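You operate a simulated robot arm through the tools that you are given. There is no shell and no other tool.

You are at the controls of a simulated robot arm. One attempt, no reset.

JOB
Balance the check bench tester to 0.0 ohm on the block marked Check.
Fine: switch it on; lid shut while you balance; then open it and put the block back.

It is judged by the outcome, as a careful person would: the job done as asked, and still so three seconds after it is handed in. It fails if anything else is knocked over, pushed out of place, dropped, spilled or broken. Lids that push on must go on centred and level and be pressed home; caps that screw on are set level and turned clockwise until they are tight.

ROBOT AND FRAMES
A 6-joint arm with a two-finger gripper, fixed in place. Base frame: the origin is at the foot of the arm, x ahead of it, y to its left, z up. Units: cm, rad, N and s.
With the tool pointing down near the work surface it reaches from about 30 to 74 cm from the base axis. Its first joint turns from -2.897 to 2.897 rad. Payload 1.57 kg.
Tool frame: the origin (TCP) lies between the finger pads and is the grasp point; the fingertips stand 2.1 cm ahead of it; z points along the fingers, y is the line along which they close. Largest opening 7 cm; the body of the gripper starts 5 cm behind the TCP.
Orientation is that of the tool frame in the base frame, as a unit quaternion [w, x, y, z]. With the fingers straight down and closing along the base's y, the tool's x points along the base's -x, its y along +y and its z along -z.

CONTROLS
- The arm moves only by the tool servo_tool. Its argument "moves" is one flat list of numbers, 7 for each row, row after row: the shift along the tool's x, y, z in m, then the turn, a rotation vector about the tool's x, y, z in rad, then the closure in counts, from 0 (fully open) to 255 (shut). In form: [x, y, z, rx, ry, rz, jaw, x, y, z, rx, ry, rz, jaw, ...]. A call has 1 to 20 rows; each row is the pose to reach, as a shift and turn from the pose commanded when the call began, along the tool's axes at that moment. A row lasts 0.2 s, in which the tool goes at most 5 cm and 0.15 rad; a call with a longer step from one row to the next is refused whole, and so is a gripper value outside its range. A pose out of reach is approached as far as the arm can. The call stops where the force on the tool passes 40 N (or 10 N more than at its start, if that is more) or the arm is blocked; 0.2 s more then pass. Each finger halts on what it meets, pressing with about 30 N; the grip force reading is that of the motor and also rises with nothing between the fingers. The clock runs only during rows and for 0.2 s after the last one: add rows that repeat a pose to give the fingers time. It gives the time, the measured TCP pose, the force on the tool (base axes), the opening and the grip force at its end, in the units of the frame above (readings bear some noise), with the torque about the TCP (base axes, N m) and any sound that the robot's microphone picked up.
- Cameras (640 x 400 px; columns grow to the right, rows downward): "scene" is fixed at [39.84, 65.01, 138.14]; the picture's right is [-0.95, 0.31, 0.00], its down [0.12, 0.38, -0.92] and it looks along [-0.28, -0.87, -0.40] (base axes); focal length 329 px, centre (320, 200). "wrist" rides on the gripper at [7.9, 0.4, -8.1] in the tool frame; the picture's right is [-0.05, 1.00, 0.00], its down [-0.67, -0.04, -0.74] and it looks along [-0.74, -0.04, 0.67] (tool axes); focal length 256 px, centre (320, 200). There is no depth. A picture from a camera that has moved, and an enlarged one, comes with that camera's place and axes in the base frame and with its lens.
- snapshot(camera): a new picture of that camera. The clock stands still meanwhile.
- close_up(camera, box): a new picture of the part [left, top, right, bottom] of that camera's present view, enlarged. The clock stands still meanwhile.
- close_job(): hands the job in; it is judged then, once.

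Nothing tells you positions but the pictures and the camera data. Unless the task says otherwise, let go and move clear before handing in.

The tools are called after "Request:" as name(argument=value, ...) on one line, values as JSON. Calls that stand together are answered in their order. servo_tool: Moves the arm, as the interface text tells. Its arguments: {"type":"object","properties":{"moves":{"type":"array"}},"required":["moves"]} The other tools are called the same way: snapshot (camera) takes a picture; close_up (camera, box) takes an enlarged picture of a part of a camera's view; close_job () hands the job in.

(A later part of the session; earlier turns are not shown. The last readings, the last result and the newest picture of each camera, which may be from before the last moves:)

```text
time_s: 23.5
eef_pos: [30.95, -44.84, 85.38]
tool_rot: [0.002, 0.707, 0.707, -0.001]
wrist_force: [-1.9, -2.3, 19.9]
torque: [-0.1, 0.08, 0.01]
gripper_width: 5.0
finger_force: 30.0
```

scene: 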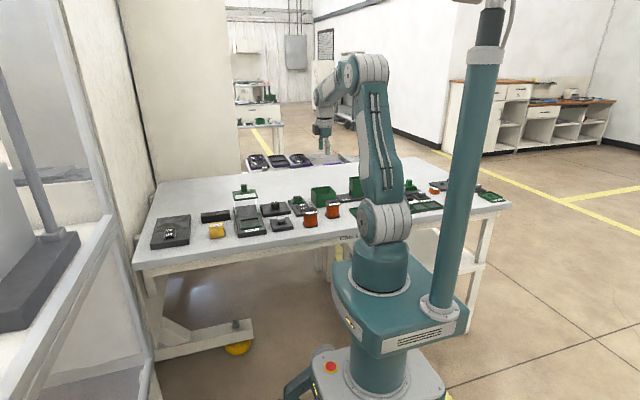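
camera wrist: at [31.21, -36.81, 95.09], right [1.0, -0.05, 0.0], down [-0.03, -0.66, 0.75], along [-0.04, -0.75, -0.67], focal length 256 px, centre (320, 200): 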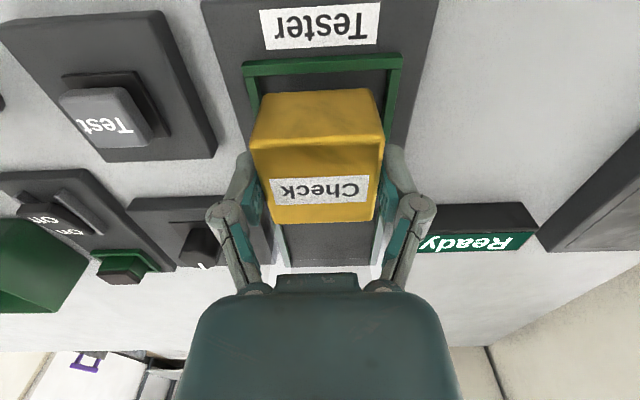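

The block is resting in the tray (contact at TCP z ≈ 85.4). I'll open the fingers and rise straight up.

Request:
servo_tool(moves=[0, 0, -0.002, 0, 0, 0, 255, 0, 0, -0.002, 0, 0, 0, 120, 0, 0, -0.002, 0, 0, 0, 0, 0, 0, -0.002, 0, 0, 0, 0, 0, 0, -0.002, 0, 0, 0, 0, 0, 0, -0.02, 0, 0, 0, 0, 0, 0, -0.05, 0, 0, 0, 0, 0, 0, -0.09, 0, 0, 0, 0, 0.02, 0, -0.12, 0, 0, 0, 0, 0.05, 0, -0.14, 0, 0, 0, 0, 0.05, 0, -0.14, 0, 0, 0, 0])

Request:
snapshot(camera="wrist")

Request:
close_up(camera="scene", box=[195, 170, 291, 245])

```text
time_s: 25.9
eef_pos: [31.27, -39.8, 99.01]
tool_rot: [0.001, 0.706, 0.708, -0.001]
wrist_force: [-0.4, -0.8, -0.4]
torque: [-0.01, -0.04, 0.01]
gripper_width: 6.96
finger_force: 0.1
```

```text
taken
camera wrist: at [31.66, -31.9, 107.14], right [1.0, -0.05, 0.0], down [-0.03, -0.66, 0.75], along [-0.04, -0.75, -0.67], focal length 256 px, centre (320, 200)
```

wrist: 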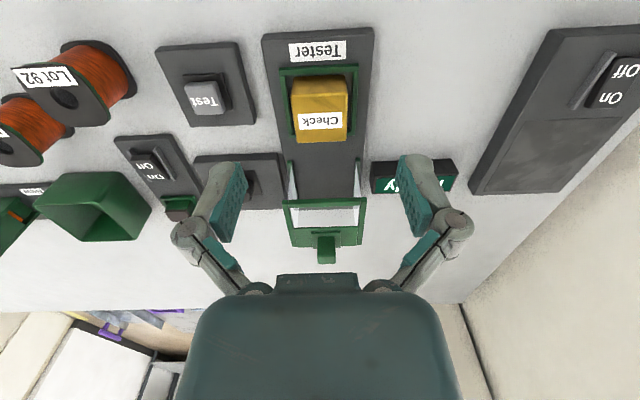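

```text
5.33 times, centred on (243, 208) of scene
camera zoom: at [39.84, 65.01, 138.14], right [-0.95, 0.31, 0.0], down [0.12, 0.38, -0.92], along [-0.28, -0.87, -0.4], focal length 1756 px, centre (731, 160)
```

zoom: 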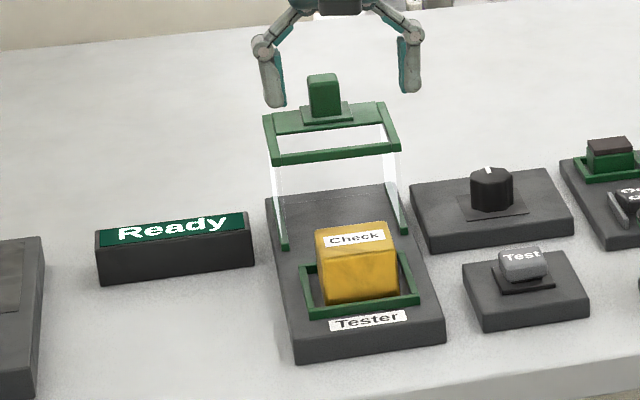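

The block sits in the tray. Next is the hood, so I'll enlarge it to locate the green handle.

Request:
close_up(camera="wrist", box=[260, 140, 388, 272])

Request:
close_up(camera="scene", box=[235, 177, 283, 225])

```text
3.03 times, centred on (324, 206) of wrist
camera zoom: at [31.66, -31.9, 107.14], right [1.0, -0.05, 0.0], down [-0.03, -0.66, 0.75], along [-0.04, -0.75, -0.67], focal length 776 px, centre (308, 182)
```

zoom: 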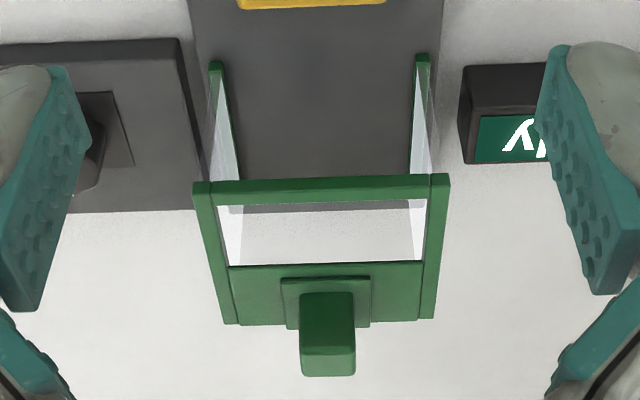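

```text
8.33 times, centred on (259, 201) of scene
camera zoom: at [39.84, 65.01, 138.14], right [-0.95, 0.31, 0.0], down [0.12, 0.38, -0.92], along [-0.28, -0.87, -0.4], focal length 2744 px, centre (828, 192)
```

zoom: 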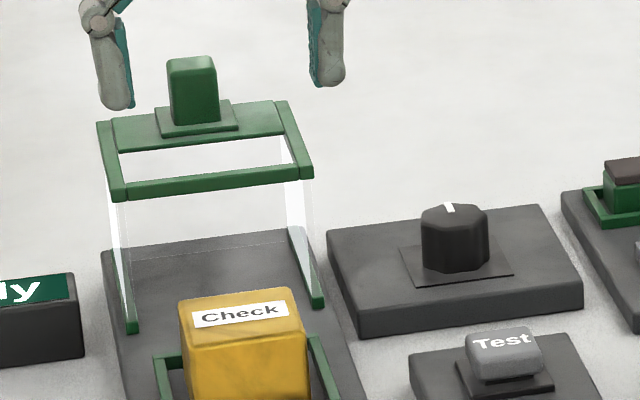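

The handle is roughly 2 cm square, centred near (31.0, -59.8), from z ≈ 89 to 91.9. I'll hover above it, open, and check alignment.

Request:
servo_tool(moves=[-0.04, -0.001, -0.005, 0, 0, 0, 0, -0.08, -0.002, -0.005, 0, 0, 0, 0, -0.12, -0.002, -0.005, 0, 0, 0, 0, -0.16, -0.003, -0.005, 0, 0, 0, 0, -0.19, -0.003, -0.005, 0, 0, 0, 0, -0.2, -0.003, -0.005, 0, 0, 0, 0, -0.2, -0.003, 0.01, 0, 0, 0, 0, -0.2, -0.003, 0.01, 0, 0, 0, 0])

Request:
snapshot(camera="wrist")

Request:
close_up(camera="scene", box=[225, 165, 289, 225])

```text
time_s: 27.7
eef_pos: [30.83, -59.8, 98.04]
tool_rot: [0.0, 0.707, 0.707, -0.001]
wrist_force: [0.6, 0.0, -0.2]
torque: [0.02, 0.01, -0.02]
gripper_width: 6.99
finger_force: 0.0
```

```text
taken
camera wrist: at [31.3, -51.82, 106.31], right [1.0, -0.05, 0.0], down [-0.03, -0.66, 0.75], along [-0.04, -0.75, -0.67], focal length 256 px, centre (320, 200)
```

wrist: 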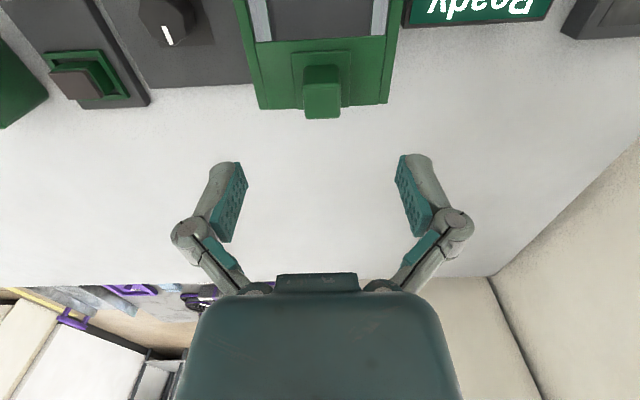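

```text
6.67 times, centred on (257, 195) of scene
camera zoom: at [39.84, 65.01, 138.14], right [-0.95, 0.31, 0.0], down [0.12, 0.38, -0.92], along [-0.28, -0.87, -0.4], focal length 2196 px, centre (740, 233)
```

zoom: 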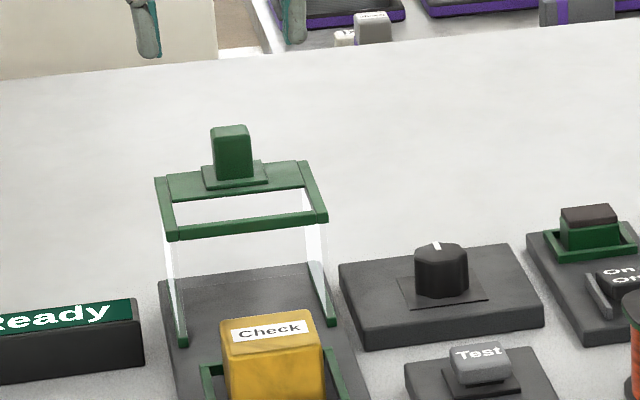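

The handle centre refines to (31.0, -59.3), top z ≈ 91.9. I'll descend around it and grip.

Request:
servo_tool(moves=[0.005, 0.002, 0.02, 0, 0, 0, 0, 0.005, 0.002, 0.04, 0, 0, 0, 0, 0.005, 0.002, 0.055, 0, 0, 0, 0, 0.005, 0.002, 0.063, 0, 0, 0, 0, 0.005, 0.002, 0.063, 0, 0, 0, 0])

Request:
snapshot(camera="wrist")

Request:
close_up(camera="scene", box=[225, 165, 289, 225])

```text
time_s: 28.9
eef_pos: [31.0, -59.47, 92.0]
tool_rot: [0.0, 0.706, 0.708, -0.001]
wrist_force: [-0.7, -0.5, -0.1]
torque: [-0.01, 0.0, -0.02]
gripper_width: 7.01
finger_force: 0.1
```

```text
taken
camera wrist: at [31.39, -51.41, 100.08], right [1.0, -0.05, 0.0], down [-0.03, -0.66, 0.75], along [-0.04, -0.75, -0.67], focal length 256 px, centre (320, 200)
```

wrist: 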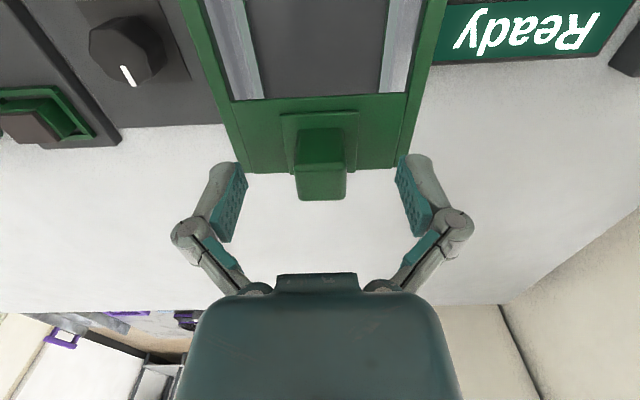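

```text
6.67 times, centred on (257, 195) of scene
camera zoom: at [39.84, 65.01, 138.14], right [-0.95, 0.31, 0.0], down [0.12, 0.38, -0.92], along [-0.28, -0.87, -0.4], focal length 2196 px, centre (740, 233)
```

zoom: 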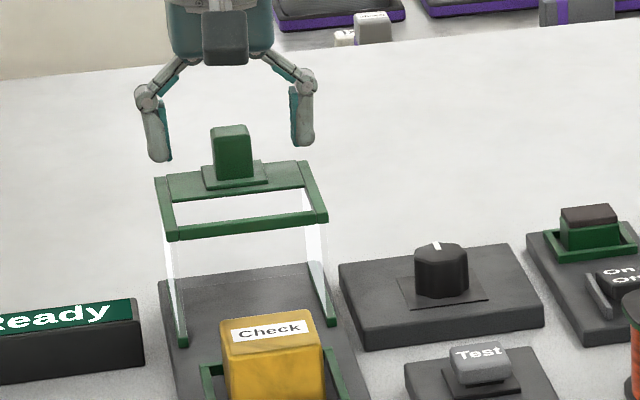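

The fingers are centred on the handle but only about 1.4 cm down its side. I'll lower 6 mm more and grip.

Request:
servo_tool(moves=[0.001, 0, 0.003, 0, 0, 0, 0, 0.001, 0, 0.006, 0, 0, 0, 0, 0.001, 0, 0.006, 0, 0, 0, 120, 0.001, 0, 0.006, 0, 0, 0, 255, 0.001, 0, 0.006, 0, 0, 0, 255, 0.001, 0, 0.006, 0, 0, 0, 255])

Request:
close_up(camera="scene", box=[225, 165, 289, 225])

```text
time_s: 30.3
eef_pos: [30.87, -59.23, 91.39]
tool_rot: [0.003, 0.706, 0.708, -0.001]
wrist_force: [4.0, 0.1, 13.3]
torque: [0.34, -0.11, -0.17]
gripper_width: 2.2
finger_force: 31.8
```

```text
6.67 times, centred on (257, 195) of scene
camera zoom: at [39.84, 65.01, 138.14], right [-0.95, 0.31, 0.0], down [0.12, 0.38, -0.92], along [-0.28, -0.87, -0.4], focal length 2196 px, centre (740, 233)
```

zoom: 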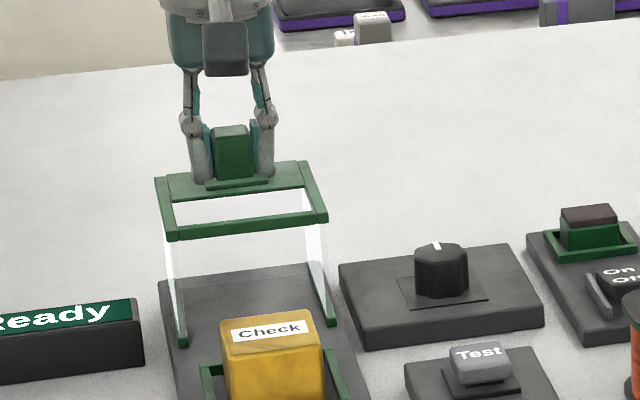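

I have the handle. I'll try sliding the hood 2 cm toward +y, easing off the downward press slightly.

Request:
servo_tool(moves=[0, 0, -0.001, 0, 0, 0, 255, 0.004, 0, -0.001, 0, 0, 0, 255, 0.008, 0, -0.001, 0, 0, 0, 255, 0.012, 0, -0.001, 0, 0, 0, 255, 0.016, 0, -0.001, 0, 0, 0, 255, 0.02, 0, -0.001, 0, 0, 0, 255, 0.02, 0, -0.001, 0, 0, 0, 255])

Request:
close_up(camera="scene", box=[225, 165, 289, 225])

```text
time_s: 31.9
eef_pos: [30.95, -57.28, 91.33]
tool_rot: [0.0, 0.706, 0.708, -0.001]
wrist_force: [5.3, -1.0, 10.8]
torque: [-0.59, -0.03, -0.15]
gripper_width: 2.19
finger_force: 32.1
```

```text
6.67 times, centred on (257, 195) of scene
camera zoom: at [39.84, 65.01, 138.14], right [-0.95, 0.31, 0.0], down [0.12, 0.38, -0.92], along [-0.28, -0.87, -0.4], focal length 2196 px, centre (740, 233)
```

zoom: 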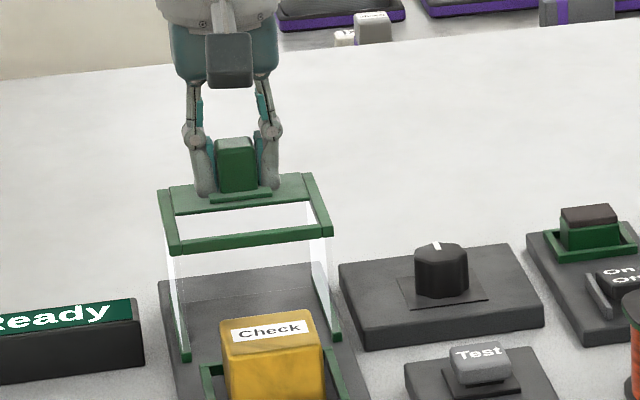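

The hood slides freely along its runners. I'll keep pushing, watching the force.

Request:
servo_tool(moves=[0.005, 0, 0, 0, 0, 0, 255, 0.01, 0, 0, 0, 0, 0, 255, 0.015, 0, 0, 0, 0, 0, 255, 0.02, 0, 0, 0, 0, 0, 255, 0.025, 0, 0, 0, 0, 0, 255, 0.03, 0, 0, 0, 0, 0, 255, 0.035, 0, 0, 0, 0, 0, 255, 0.04, 0, 0, 0, 0, 0, 255, 0.045, 0, 0, 0, 0, 0, 255, 0.05, 0, 0, 0, 0, 0, 255, 0.05, 0, 0, 0, 0, 0, 255])

Request:
close_up(camera="scene", box=[225, 175, 289, 240])

```text
time_s: 34.3
eef_pos: [30.96, -52.34, 91.32]
tool_rot: [0.001, 0.706, 0.708, -0.001]
wrist_force: [12.1, -0.2, 11.4]
torque: [-0.84, -0.25, -0.11]
gripper_width: 2.18
finger_force: 31.9
```

```text
6.15 times, centred on (257, 208) of scene
camera zoom: at [39.84, 65.01, 138.14], right [-0.95, 0.31, 0.0], down [0.12, 0.38, -0.92], along [-0.28, -0.87, -0.4], focal length 2027 px, centre (708, 154)
```

zoom: 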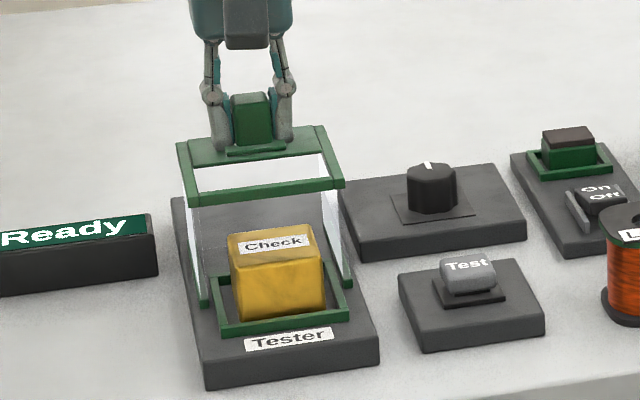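

The hood is about two thirds across, with a slight side force of 12 N. I'll continue with a small +x correction.

Request:
servo_tool(moves=[0.005, 0.0007, 0, 0, 0, 0, 255, 0.01, 0.0012, 0, 0, 0, 0, 255, 0.015, 0.0014, 0, 0, 0, 0, 255, 0.02, 0.0016, 0, 0, 0, 0, 255, 0.025, 0.0018, 0, 0, 0, 0, 255, 0.03, 0.002, 0, 0, 0, 0, 255, 0.03, 0.002, 0, 0, 0, 0, 255])

Request:
close_up(camera="scene", box=[225, 175, 289, 240])

```text
time_s: 35.9
eef_pos: [30.96, -49.23, 91.26]
tool_rot: [0.0, 0.707, 0.708, -0.001]
wrist_force: [5.3, 0.6, 3.3]
torque: [-0.89, -0.11, -0.04]
gripper_width: 2.19
finger_force: 31.6
```

```text
6.15 times, centred on (257, 208) of scene
camera zoom: at [39.84, 65.01, 138.14], right [-0.95, 0.31, 0.0], down [0.12, 0.38, -0.92], along [-0.28, -0.87, -0.4], focal length 2027 px, centre (708, 154)
```

zoom: 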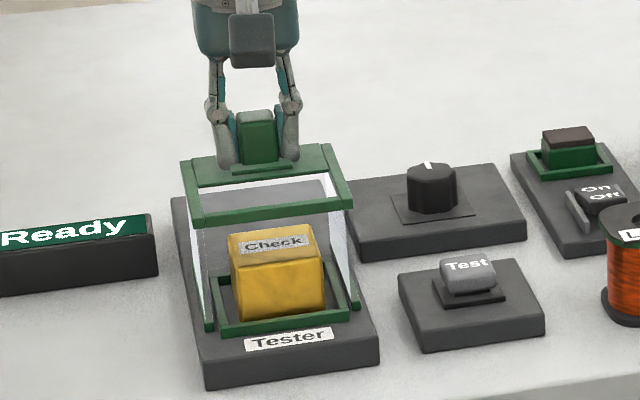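

The runner ends are now level with the tray front. I'll go on in small steps to find the stop.

Request:
servo_tool(moves=[0.003, 0.0003, 0, 0, 0, 0, 255, 0.006, 0.0006, 0, 0, 0, 0, 255, 0.009, 0.0008, 0, 0, 0, 0, 255, 0.012, 0.001, 0, 0, 0, 0, 255, 0.012, 0.001, 0, 0, 0, 0, 255])

Request:
close_up(camera="scene", box=[225, 175, 289, 240])

```text
time_s: 37.1
eef_pos: [31.02, -48.17, 91.33]
tool_rot: [0.001, 0.706, 0.708, -0.001]
wrist_force: [-14.5, -2.1, 14.3]
torque: [0.63, 0.37, -0.12]
gripper_width: 2.2
finger_force: 32.1
```

```text
6.15 times, centred on (257, 208) of scene
camera zoom: at [39.84, 65.01, 138.14], right [-0.95, 0.31, 0.0], down [0.12, 0.38, -0.92], along [-0.28, -0.87, -0.4], focal length 2027 px, centre (708, 154)
```

zoom: 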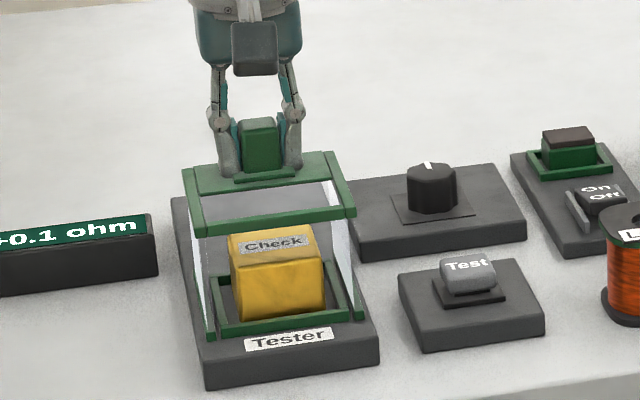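

The readout now shows "+0.1 ohm", so the lid counts as shut. I'll push a few more millimetres to seat it at its stop, and undo the side correction.

Request:
servo_tool(moves=[0.002, -0.001, 0, 0, 0, 0, 255, 0.004, -0.001, 0, 0, 0, 0, 255, 0.006, -0.001, 0, 0, 0, 0, 255, 0.008, -0.001, 0, 0, 0, 0, 255, 0.008, -0.001, 0, 0, 0, 0, 255])

Request:
close_up(camera="scene", box=[195, 175, 289, 240])

```text
time_s: 38.3
eef_pos: [31.04, -47.13, 91.3]
tool_rot: [0.001, 0.707, 0.708, -0.002]
wrist_force: [-9.1, -27.2, -2.6]
torque: [-0.38, 0.19, -0.16]
gripper_width: 2.19
finger_force: 31.5
```

```text
6.15 times, centred on (242, 208) of scene
camera zoom: at [39.84, 65.01, 138.14], right [-0.95, 0.31, 0.0], down [0.12, 0.38, -0.92], along [-0.28, -0.87, -0.4], focal length 2027 px, centre (800, 154)
```

zoom: 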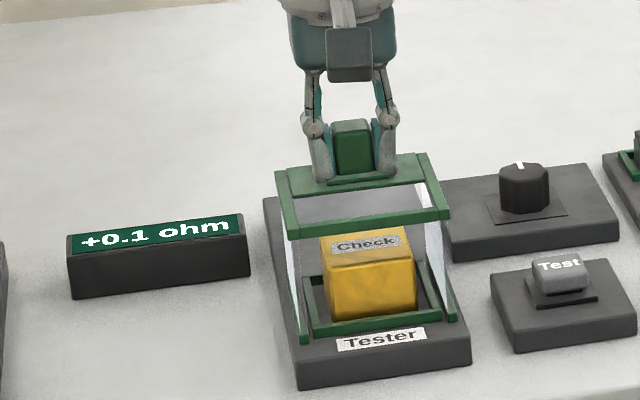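

The hood met its stop (27 N). I'll ease back, release and rise, then look at the knob.

Request:
servo_tool(moves=[-0.002, 0, 0, 0, 0, 0, 255, -0.002, 0, 0, 0, 0, 0, 150, -0.002, 0, 0, 0, 0, 0, 0, -0.002, 0, 0, 0, 0, 0, 0, -0.002, 0, 0, 0, 0, 0, 0, -0.002, 0, -0.02, 0, 0, 0, 0, -0.002, 0, -0.05, 0, 0, 0, 0, -0.002, 0, -0.08, 0, 0, 0, 0, -0.002, -0.03, -0.09, 0, 0, 0, 0, -0.002, -0.07, -0.09, 0, 0, 0, 0, -0.002, -0.11, -0.09, 0, 0, 0, 0, -0.002, -0.11, -0.09, 0, 0, 0, 0])

Request:
snapshot(camera="wrist")

Request:
close_up(camera="scene", box=[195, 175, 325, 255])

```text
time_s: 40.9
eef_pos: [20.37, -47.69, 100.22]
tool_rot: [0.002, 0.707, 0.708, -0.001]
wrist_force: [0.6, 1.1, 0.2]
torque: [0.01, -0.01, 0.0]
gripper_width: 7.0
finger_force: 0.1
```

```text
taken
camera wrist: at [20.71, -39.67, 108.33], right [1.0, -0.05, 0.0], down [-0.03, -0.66, 0.75], along [-0.04, -0.75, -0.67], focal length 256 px, centre (320, 200)
```

wrist: 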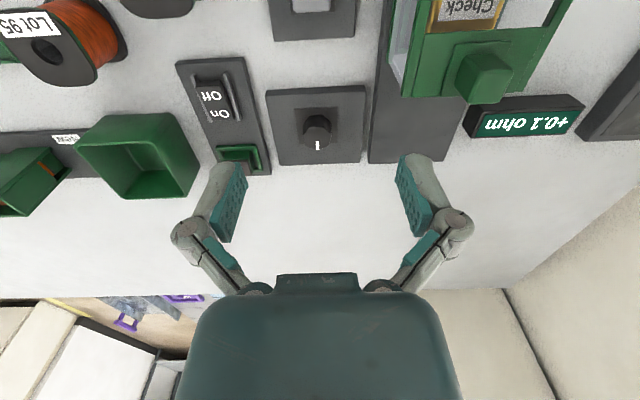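

```text
4.92 times, centred on (260, 215) of scene
camera zoom: at [39.84, 65.01, 138.14], right [-0.95, 0.31, 0.0], down [0.12, 0.38, -0.92], along [-0.28, -0.87, -0.4], focal length 1621 px, centre (615, 126)
```

zoom: 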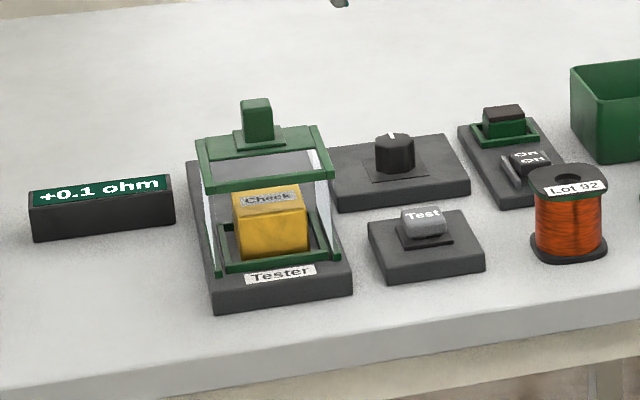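

The readout is at +0.1 ohm with the lid shut. I'll enlarge the knob to measure its place and size.

Request:
close_up(camera="wrist", box=[250, 70, 390, 170])

Request:
close_up(camera="scene", box=[258, 190, 294, 225])

```text
4.00 times, centred on (320, 120) of wrist
camera zoom: at [20.71, -39.67, 108.33], right [1.0, -0.05, 0.0], down [-0.03, -0.66, 0.75], along [-0.04, -0.75, -0.67], focal length 1024 px, centre (320, 520)
```

zoom: 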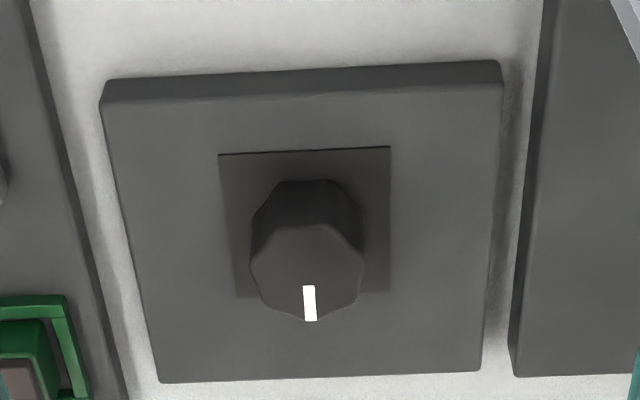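

```text
11.43 times, centred on (276, 208) of scene
camera zoom: at [39.84, 65.01, 138.14], right [-0.95, 0.31, 0.0], down [0.12, 0.38, -0.92], along [-0.28, -0.87, -0.4], focal length 3764 px, centre (823, 114)
```

zoom: 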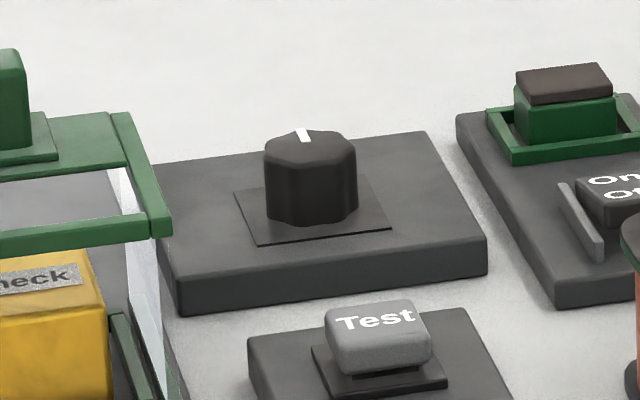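

The knob is about 3.3 cm across, top near (19.5, -56.9, 83.4), with its pointer toward -y. I'll hover above it and check.

Request:
servo_tool(moves=[-0.03, -0.003, 0.02, 0, 0, 0, 0, -0.06, -0.006, 0.04, 0, 0, 0, 0, -0.09, -0.008, 0.06, 0, 0, 0, 0, -0.092, -0.008, 0.08, 0, 0, 0, 0, -0.092, -0.008, 0.08, 0, 0, 0, 0, -0.092, -0.008, 0.08, 0, 0, 0, 0])

Request:
snapshot(camera="wrist")

Request:
close_up(camera="scene", box=[250, 180, 306, 225])

```text
time_s: 42.3
eef_pos: [19.32, -56.69, 92.38]
tool_rot: [0.002, 0.707, 0.708, 0.0]
wrist_force: [-0.4, -0.5, 0.5]
torque: [0.01, 0.01, 0.0]
gripper_width: 6.98
finger_force: 0.0
```

```text
taken
camera wrist: at [19.76, -48.78, 100.49], right [1.0, -0.05, 0.0], down [-0.04, -0.66, 0.75], along [-0.04, -0.75, -0.67], focal length 256 px, centre (320, 200)
```

wrist: 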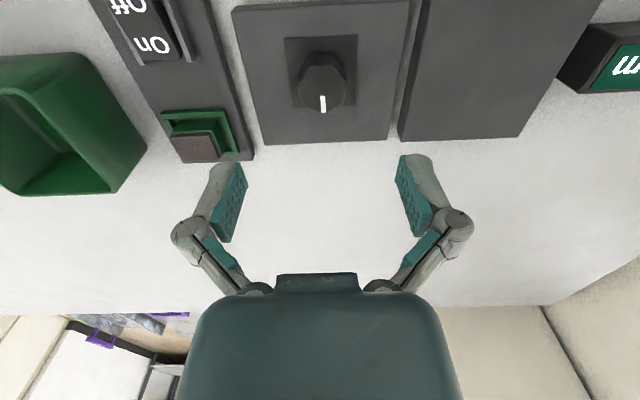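

```text
8.89 times, centred on (278, 202) of scene
camera zoom: at [39.84, 65.01, 138.14], right [-0.95, 0.31, 0.0], down [0.12, 0.38, -0.92], along [-0.28, -0.87, -0.4], focal length 2928 px, centre (693, 178)
```

zoom: 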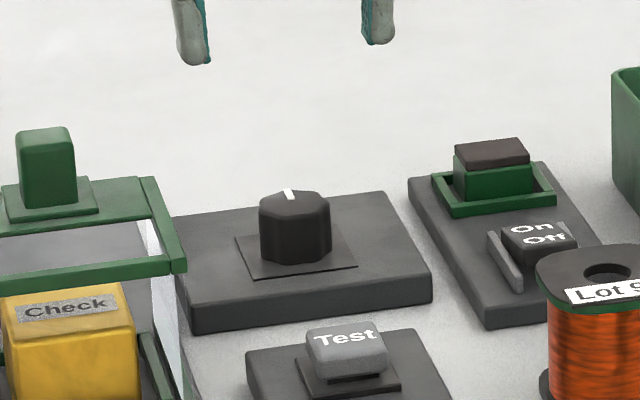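

Request:
close_up(camera="wrist", box=[270, 20, 370, 125])

```text
3.81 times, centred on (320, 72) of wrist
camera zoom: at [19.76, -48.78, 100.49], right [1.0, -0.05, 0.0], down [-0.04, -0.66, 0.75], along [-0.04, -0.75, -0.67], focal length 975 px, centre (320, 686)
```

zoom: 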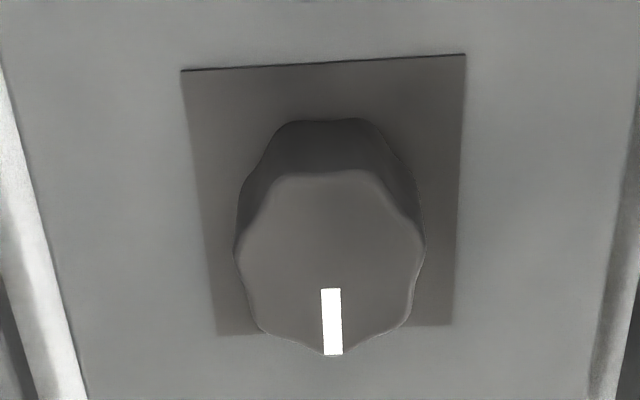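

The fluted knob's centre refines to about (19.55, -56.65), top z ≈ 83.8, plate ≈ 81.7. I'll lower around it with the tips staying just above the plate.

Request:
servo_tool(moves=[0, 0.001, 0.02, 0, 0, 0, 0, 0, 0.001, 0.045, 0, 0, 0, 0, 0, 0.001, 0.065, 0, 0, 0, 0, 0, 0.001, 0.075, 0, 0, 0, 0, 0, 0.001, 0.081, 0, 0, 0, 0, 0, 0.001, 0.081, 0, 0, 0, 0, 0, 0.001, 0.081, 0, 0, 0, 0])

Request:
snapshot(camera="wrist")

Request:
close_up(camera="scene", box=[250, 180, 306, 225])

```text
time_s: 43.9
eef_pos: [19.42, -56.67, 84.23]
tool_rot: [0.002, 0.706, 0.708, -0.001]
wrist_force: [0.1, 0.0, -0.5]
torque: [0.01, -0.03, 0.03]
gripper_width: 7.02
finger_force: 0.1
```

```text
taken
camera wrist: at [19.88, -48.7, 92.45], right [1.0, -0.05, 0.0], down [-0.03, -0.66, 0.75], along [-0.04, -0.75, -0.67], focal length 256 px, centre (320, 200)
```

wrist: 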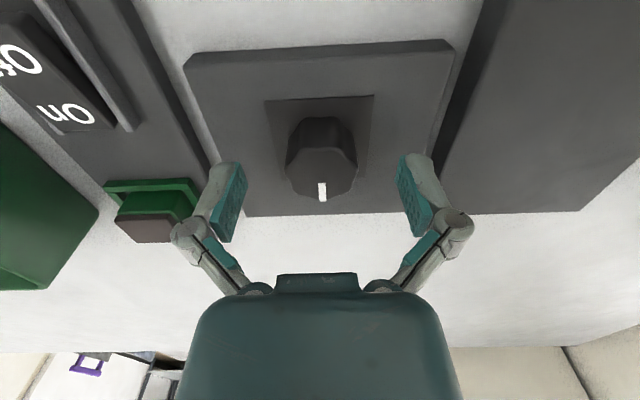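

```text
8.89 times, centred on (278, 202) of scene
camera zoom: at [39.84, 65.01, 138.14], right [-0.95, 0.31, 0.0], down [0.12, 0.38, -0.92], along [-0.28, -0.87, -0.4], focal length 2928 px, centre (693, 178)
```

zoom: 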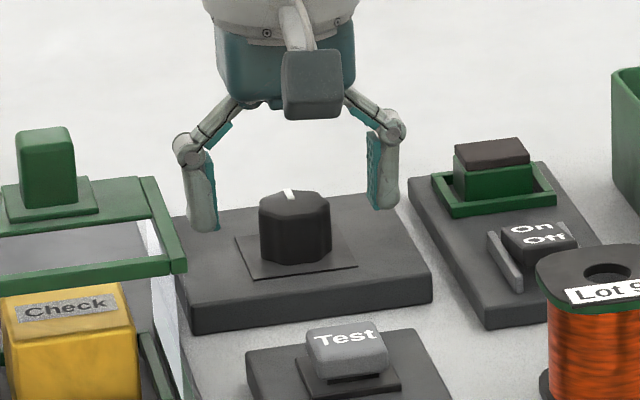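

The knob centre is about 3 mm further toward +y than the tool. I'll correct that and close gently on the knob.

Request:
servo_tool(moves=[0.003, 0.001, 0.001, 0, 0, 0, 0, 0.003, 0.001, 0.001, 0, 0, 0, 60, 0.003, 0.001, 0.001, 0, 0, 0, 100, 0.003, 0.001, 0.001, 0, 0, 0, 150, 0.003, 0.001, 0.001, 0, 0, 0, 255, 0.003, 0.001, 0.001, 0, 0, 0, 255])

Request:
snapshot(camera="wrist")

Request:
close_up(camera="scene", box=[195, 180, 306, 240])

```text
time_s: 45.3
eef_pos: [19.56, -56.24, 84.28]
tool_rot: [0.001, 0.706, 0.708, 0.0]
wrist_force: [-6.3, 0.6, 3.8]
torque: [0.09, 0.18, 0.0]
gripper_width: 3.2
finger_force: 32.2
```

```text
taken
camera wrist: at [19.95, -48.34, 92.35], right [1.0, -0.05, 0.0], down [-0.04, -0.66, 0.75], along [-0.04, -0.75, -0.66], focal length 256 px, centre (320, 200)
```

wrist: 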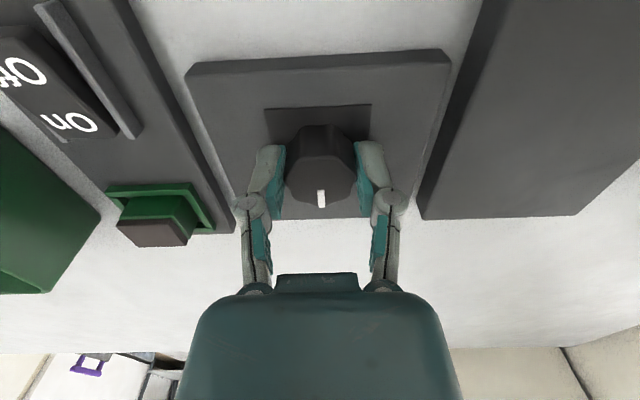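

```text
5.77 times, centred on (250, 210) of scene
camera zoom: at [39.84, 65.01, 138.14], right [-0.95, 0.31, 0.0], down [0.12, 0.38, -0.92], along [-0.28, -0.87, -0.4], focal length 1899 px, centre (721, 142)
```

zoom: 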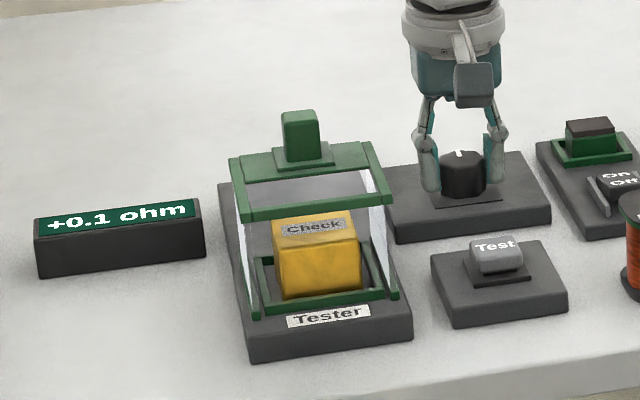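

The knob is gripped (3.2 cm) and the reading is still +0.1 ohm. I'll turn it slightly one way (about 0.1 rad) and watch the reading.

Request:
servo_tool(moves=[0, -0.0005, 0, 0, 0, -0.05, 255, 0, -0.0005, 0, 0, 0, -0.1, 255, 0, -0.0005, 0, 0, 0, -0.1, 255])

Request:
close_up(camera="scene", box=[195, 180, 306, 240])

```text
time_s: 46.1
eef_pos: [19.37, -56.36, 84.21]
tool_rot: [0.002, 0.67, 0.742, 0.0]
wrist_force: [-0.7, 5.6, 9.7]
torque: [0.71, 0.04, -0.01]
gripper_width: 3.18
finger_force: 32.2
```

```text
5.77 times, centred on (250, 210) of scene
camera zoom: at [39.84, 65.01, 138.14], right [-0.95, 0.31, 0.0], down [0.12, 0.38, -0.92], along [-0.28, -0.87, -0.4], focal length 1899 px, centre (721, 142)
```

zoom: 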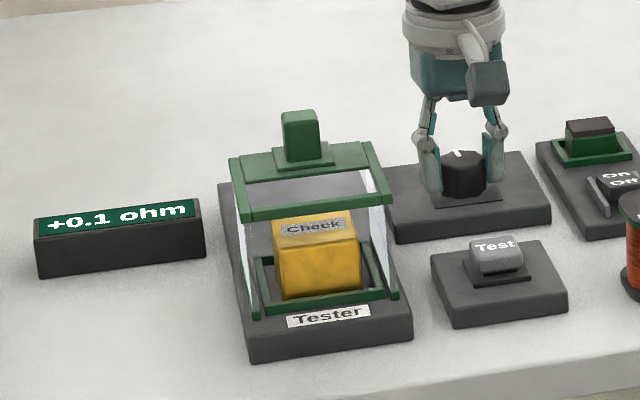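

There's no change yet after 0.1 rad. I'll keep turning the same way in small steps to learn the knob's sensitivity.

Request:
servo_tool(moves=[0, 0, 0, 0, 0, -0.1, 255, 0, 0, 0, 0, 0, -0.2, 255, 0, 0, 0, 0, 0, -0.2, 255, 0, 0, 0, 0, 0, -0.2, 255])

Request:
close_up(camera="scene", box=[195, 180, 306, 240])

```text
time_s: 47.1
eef_pos: [19.45, -56.28, 84.24]
tool_rot: [0.002, 0.592, 0.806, -0.002]
wrist_force: [-4.6, 5.6, 15.3]
torque: [0.6, 0.31, 0.0]
gripper_width: 3.17
finger_force: 31.6
```

```text
5.77 times, centred on (250, 210) of scene
camera zoom: at [39.84, 65.01, 138.14], right [-0.95, 0.31, 0.0], down [0.12, 0.38, -0.92], along [-0.28, -0.87, -0.4], focal length 1899 px, centre (721, 142)
```

zoom: 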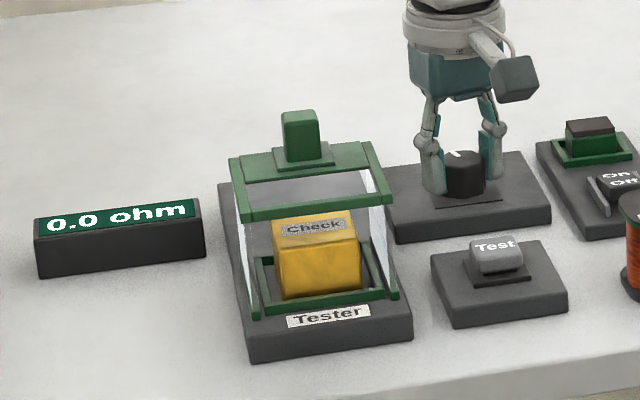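

It reads 0.0 ohm. To avoid leaving it on the edge of the band, I'll explore a little further and then settle in the middle.

Request:
servo_tool(moves=[0, 0, 0, 0, 0, -0.1, 255, 0, 0, 0, 0, 0, -0.1, 255])

Request:
close_up(camera="scene", box=[195, 180, 306, 240])

```text
time_s: 47.7
eef_pos: [19.35, -56.45, 84.19]
tool_rot: [0.001, 0.552, 0.834, 0.0]
wrist_force: [-6.5, 3.8, 16.8]
torque: [0.26, 0.22, 0.01]
gripper_width: 3.2
finger_force: 32.2
```

```text
5.77 times, centred on (250, 210) of scene
camera zoom: at [39.84, 65.01, 138.14], right [-0.95, 0.31, 0.0], down [0.12, 0.38, -0.92], along [-0.28, -0.87, -0.4], focal length 1899 px, centre (721, 142)
```

zoom: 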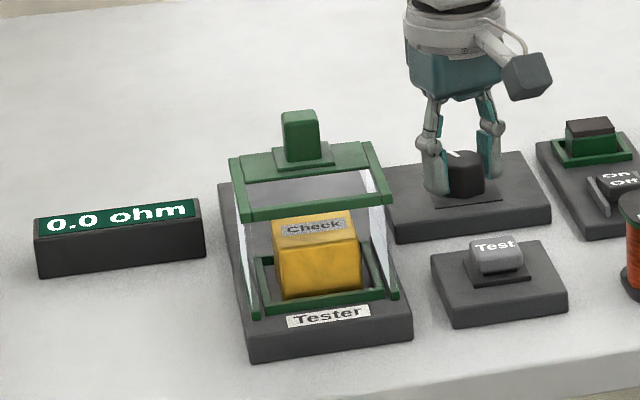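

Request:
servo_tool(moves=[0, 0, -0.0005, 0, 0, -0.1, 255, 0, 0, -0.0005, 0, 0, -0.15, 255, 0, 0, -0.0005, 0, 0, -0.15, 255])

Request:
close_up(camera="scene", box=[195, 180, 306, 240])

Request:
close_up(camera="wrist", box=[240, 90, 400, 230])

```text
time_s: 48.5
eef_pos: [19.43, -56.32, 84.21]
tool_rot: [0.002, 0.487, 0.873, -0.002]
wrist_force: [-7.3, 4.5, 10.6]
torque: [-0.65, -0.3, -0.07]
gripper_width: 3.21
finger_force: 32.4
```

```text
5.77 times, centred on (250, 210) of scene
camera zoom: at [39.84, 65.01, 138.14], right [-0.95, 0.31, 0.0], down [0.12, 0.38, -0.92], along [-0.28, -0.87, -0.4], focal length 1899 px, centre (721, 142)
```

zoom: 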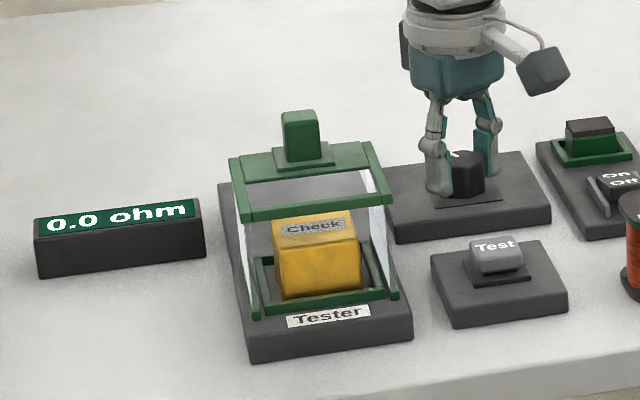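

```text
2.86 times, centred on (320, 160) of wrist
camera zoom: at [15.65, -49.33, 92.34], right [0.88, 0.48, 0.0], down [0.32, -0.58, 0.75], along [0.36, -0.66, -0.66], focal length 731 px, centre (320, 314)
```

zoom: 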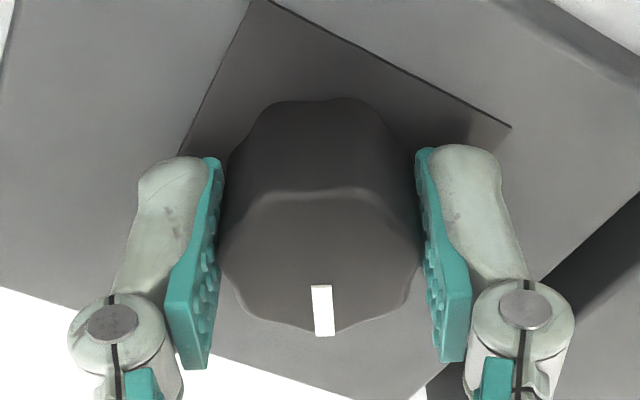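

The knob follows the fingers and the reading is still 0.0 after 0.55 rad in total. I'll go on to find where the band ends.

Request:
servo_tool(moves=[0, 0, 0, 0, 0, -0.1, 255, 0, 0, 0, 0, 0, -0.15, 255, 0, 0, 0, 0, 0, -0.15, 255])

Request:
close_up(camera="scene", box=[195, 180, 306, 240])

```text
time_s: 49.3
eef_pos: [19.48, -56.35, 84.26]
tool_rot: [0.002, 0.421, 0.907, -0.001]
wrist_force: [-6.0, 1.1, 13.9]
torque: [-0.02, 0.12, -0.01]
gripper_width: 3.17
finger_force: 31.7
```

```text
5.77 times, centred on (250, 210) of scene
camera zoom: at [39.84, 65.01, 138.14], right [-0.95, 0.31, 0.0], down [0.12, 0.38, -0.92], along [-0.28, -0.87, -0.4], focal length 1899 px, centre (721, 142)
```

zoom: 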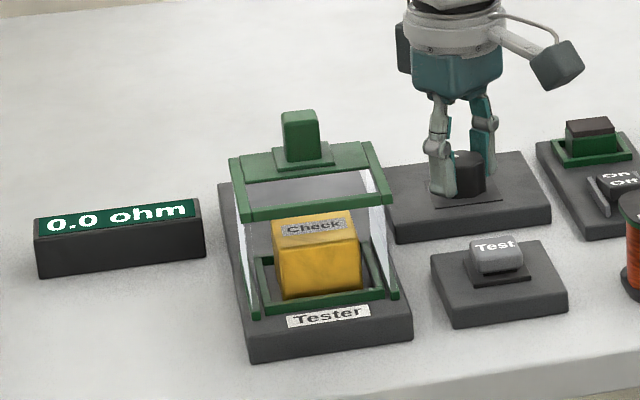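

Request:
servo_tool(moves=[0, 0, 0, 0, 0, -0.1, 255, 0, 0, 0, 0, 0, -0.15, 255, 0, 0, 0, 0, 0, -0.15, 255])

Request:
close_up(camera="scene", box=[195, 180, 306, 240])

```text
time_s: 50.1
eef_pos: [19.48, -56.45, 84.14]
tool_rot: [0.001, 0.352, 0.936, -0.001]
wrist_force: [-8.0, -0.9, 15.2]
torque: [-0.08, 0.02, 0.0]
gripper_width: 3.18
finger_force: 32.2
```

```text
5.77 times, centred on (250, 210) of scene
camera zoom: at [39.84, 65.01, 138.14], right [-0.95, 0.31, 0.0], down [0.12, 0.38, -0.92], along [-0.28, -0.87, -0.4], focal length 1899 px, centre (721, 142)
```

zoom: 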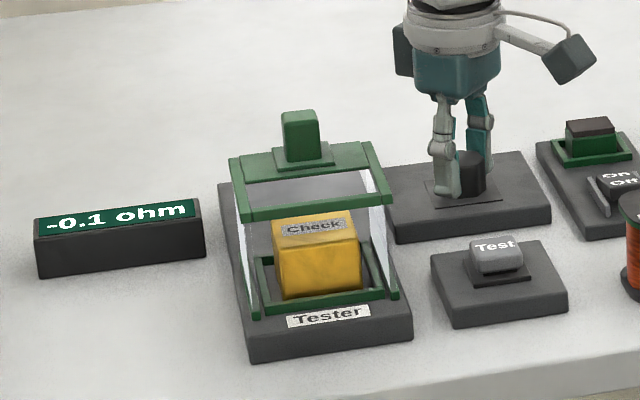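

It turned to -0.1 at about 0.8 rad, so the 0.0 band runs from roughly 0.2 to 0.78 rad. I'll turn back 0.35 rad to the middle.

Request:
servo_tool(moves=[0, 0, 0, 0, 0, 0.12, 255, 0, 0, 0, 0, 0, 0.24, 255, 0, 0, 0, 0, 0, 0.35, 255, 0, 0, 0, 0, 0, 0.35, 255])

Request:
close_up(camera="scene", box=[195, 180, 306, 240])

Request:
close_up(camera="wrist", box=[240, 90, 400, 230])

```text
time_s: 51.1
eef_pos: [19.34, -56.38, 84.23]
tool_rot: [0.003, 0.51, 0.86, -0.001]
wrist_force: [-7.4, -2.2, 18.6]
torque: [0.07, 0.29, -0.01]
gripper_width: 3.2
finger_force: 32.4
```

```text
5.77 times, centred on (250, 210) of scene
camera zoom: at [39.84, 65.01, 138.14], right [-0.95, 0.31, 0.0], down [0.12, 0.38, -0.92], along [-0.28, -0.87, -0.4], focal length 1899 px, centre (721, 142)
```

zoom: 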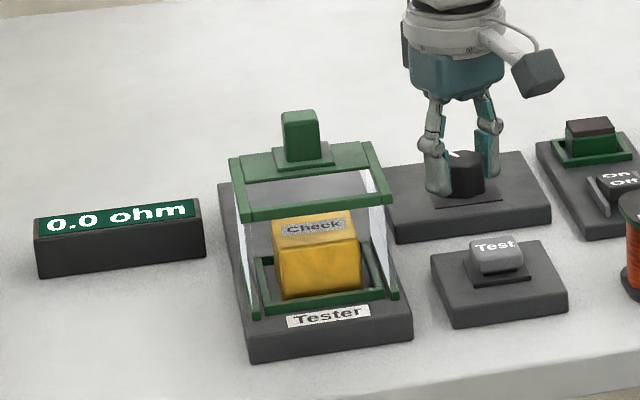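

```text
2.86 times, centred on (320, 160) of wrist
camera zoom: at [16.02, -49.13, 92.32], right [0.9, 0.43, 0.0], down [0.29, -0.6, 0.75], along [0.32, -0.67, -0.66], focal length 731 px, centre (320, 314)
```

zoom: 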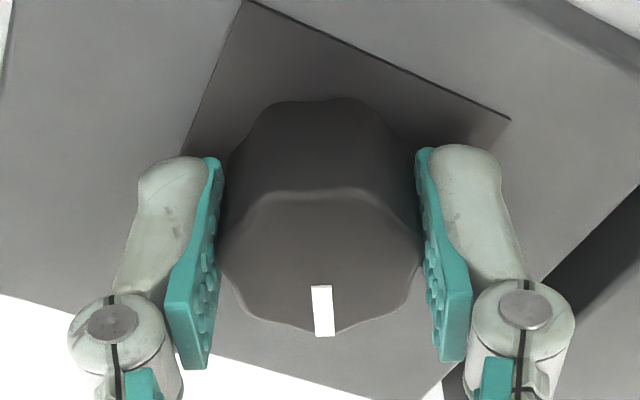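

It reads 0.0 in mid-band. I'll unload the tips, release the knob and rise clear, then check that the reading holds.

Request:
servo_tool(moves=[0, 0, -0.001, 0, 0, 0, 255, 0, 0, -0.001, 0, 0, 0, 200, 0, 0, -0.001, 0, 0, 0, 100, 0, 0, -0.001, 0, 0, 0, 0, 0, 0, -0.001, 0, 0, 0, 0, 0, 0, -0.001, 0, 0, 0, 0, 0, 0, -0.02, 0, 0, 0, 0, 0, 0, -0.05, 0, 0, 0, 0, 0, 0, -0.09, 0, 0, 0, 0, 0, 0, -0.14, 0, 0, 0.12, 0, 0, 0, -0.16, 0, 0, 0.25, 0, 0, 0, -0.16, 0, 0, 0.38, 0, 0, 0, -0.16, 0, 0, 0.5, 0, 0, 0, -0.16, 0, 0, 0.5, 0])

Request:
close_up(camera="scene", box=[195, 180, 306, 240])

Request:
snapshot(camera="wrist")

```text
time_s: 54.1
eef_pos: [19.42, -56.25, 100.04]
tool_rot: [0.002, 0.707, 0.707, -0.001]
wrist_force: [-0.4, -0.5, 0.2]
torque: [0.0, -0.04, 0.02]
gripper_width: 6.99
finger_force: 0.1
```

```text
5.77 times, centred on (250, 210) of scene
camera zoom: at [39.84, 65.01, 138.14], right [-0.95, 0.31, 0.0], down [0.12, 0.38, -0.92], along [-0.28, -0.87, -0.4], focal length 1899 px, centre (721, 142)
```

zoom: 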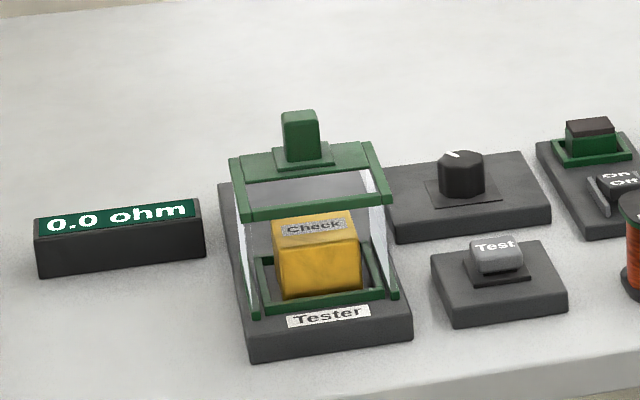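

```text
taken
camera wrist: at [19.92, -48.25, 108.21], right [1.0, -0.05, 0.0], down [-0.04, -0.66, 0.75], along [-0.04, -0.75, -0.67], focal length 256 px, centre (320, 200)
```

wrist: 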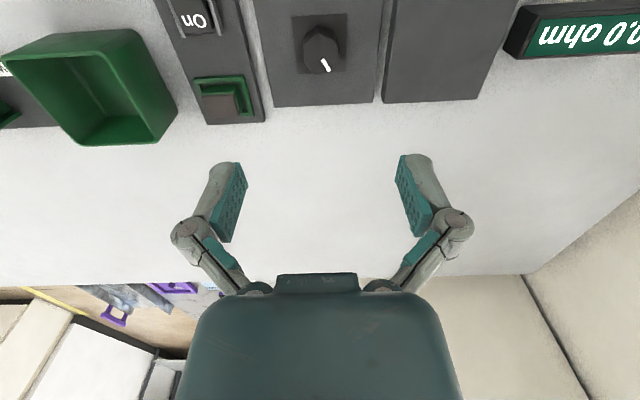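

The reading holds at 0.0 ohm with the knob released. Now I'll return to the lid handle near (31.0, -47.2) to open it again.

Request:
servo_tool(moves=[0.02, 0.029, 0, 0, 0, 0, 0, 0.045, 0.058, 0, 0, 0, 0, 0, 0.068, 0.087, 0, 0, 0, 0, 0, 0.09, 0.116, 0, 0, 0, 0, 0, 0.09, 0.116, 0.02, 0, 0, 0, 0, 0.09, 0.116, 0.02, 0, 0, 0, 0, 0.09, 0.116, 0.02, 0, 0, 0, 0])

Request:
snapshot(camera="wrist")

Request:
close_up(camera="scene", box=[215, 165, 289, 240])

```text
time_s: 55.7
eef_pos: [31.1, -47.68, 98.07]
tool_rot: [0.002, 0.707, 0.707, -0.002]
wrist_force: [-0.8, -0.6, -0.7]
torque: [-0.01, 0.01, 0.0]
gripper_width: 7.02
finger_force: 0.0
```

```text
taken
camera wrist: at [31.62, -39.66, 106.18], right [1.0, -0.05, 0.0], down [-0.03, -0.66, 0.75], along [-0.04, -0.75, -0.67], focal length 256 px, centre (320, 200)
```

wrist: 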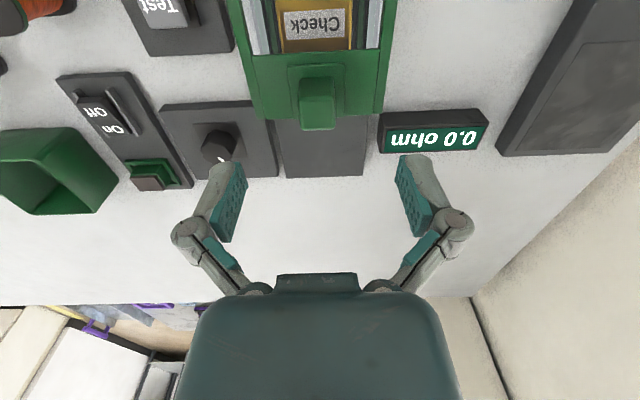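

```text
5.33 times, centred on (252, 202) of scene
camera zoom: at [39.84, 65.01, 138.14], right [-0.95, 0.31, 0.0], down [0.12, 0.38, -0.92], along [-0.28, -0.87, -0.4], focal length 1756 px, centre (683, 187)
```

zoom: 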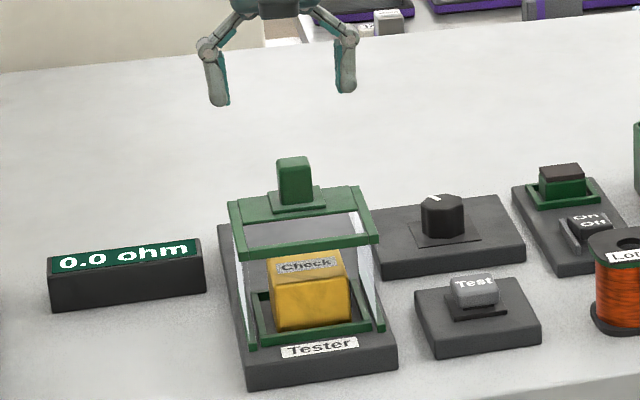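

The handle appears centred near (31.0, -47.9), slightly behind where I let go. I'll lower to handle height and verify before closing.

Request:
servo_tool(moves=[-0.002, 0, 0.02, 0, 0, 0, 0, -0.002, 0, 0.04, 0, 0, 0, 0, -0.002, 0, 0.055, 0, 0, 0, 0, -0.002, 0, 0.06, 0, 0, 0, 0, -0.002, 0, 0.06, 0, 0, 0, 0])

Request:
snapshot(camera="wrist")

```text
time_s: 56.9
eef_pos: [31.1, -47.65, 92.09]
tool_rot: [0.001, 0.706, 0.708, -0.001]
wrist_force: [-0.3, 0.4, 0.0]
torque: [-0.02, -0.02, -0.01]
gripper_width: 7.01
finger_force: 0.0
```

```text
taken
camera wrist: at [31.53, -39.61, 100.22], right [1.0, -0.05, 0.0], down [-0.03, -0.66, 0.75], along [-0.04, -0.75, -0.67], focal length 256 px, centre (320, 200)
```

wrist: 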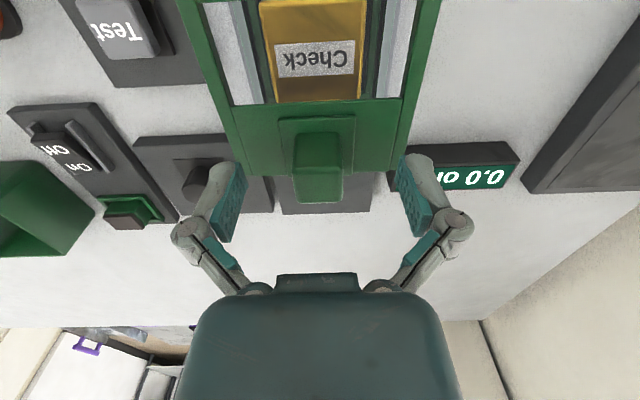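

The fingers are centred on the handle. I'll lower 5 mm, grip and check.

Request:
servo_tool(moves=[0, -0.001, 0.003, 0, 0, 0, 0, 0, -0.001, 0.005, 0, 0, 0, 0, 0, -0.001, 0.005, 0, 0, 0, 120, 0, -0.001, 0.005, 0, 0, 0, 255, 0, -0.001, 0.005, 0, 0, 0, 255, 0, -0.001, 0.005, 0, 0, 0, 255, -0.005, -0.001, 0.005, 0, 0, 0, 255, -0.01, -0.001, 0.005, 0, 0, 0, 255, -0.015, -0.001, 0.005, 0, 0, 0, 255, -0.02, -0.001, 0.005, 0, 0, 0, 255, -0.025, -0.001, 0.005, 0, 0, 0, 255, -0.03, -0.001, 0.005, 0, 0, 0, 255, -0.03, -0.001, 0.005, 0, 0, 0, 255])

Request:
close_up(camera="scene", box=[195, 165, 289, 240])

```text
time_s: 59.7
eef_pos: [31.01, -50.32, 91.75]
tool_rot: [0.002, 0.706, 0.708, 0.0]
wrist_force: [13.2, 0.8, 12.2]
torque: [0.5, -0.24, -0.02]
gripper_width: 2.18
finger_force: 31.7
```

```text
5.33 times, centred on (242, 202) of scene
camera zoom: at [39.84, 65.01, 138.14], right [-0.95, 0.31, 0.0], down [0.12, 0.38, -0.92], along [-0.28, -0.87, -0.4], focal length 1756 px, centre (736, 187)
```

zoom: 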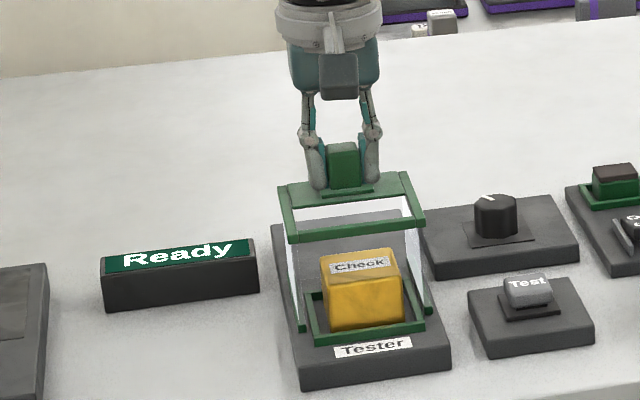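

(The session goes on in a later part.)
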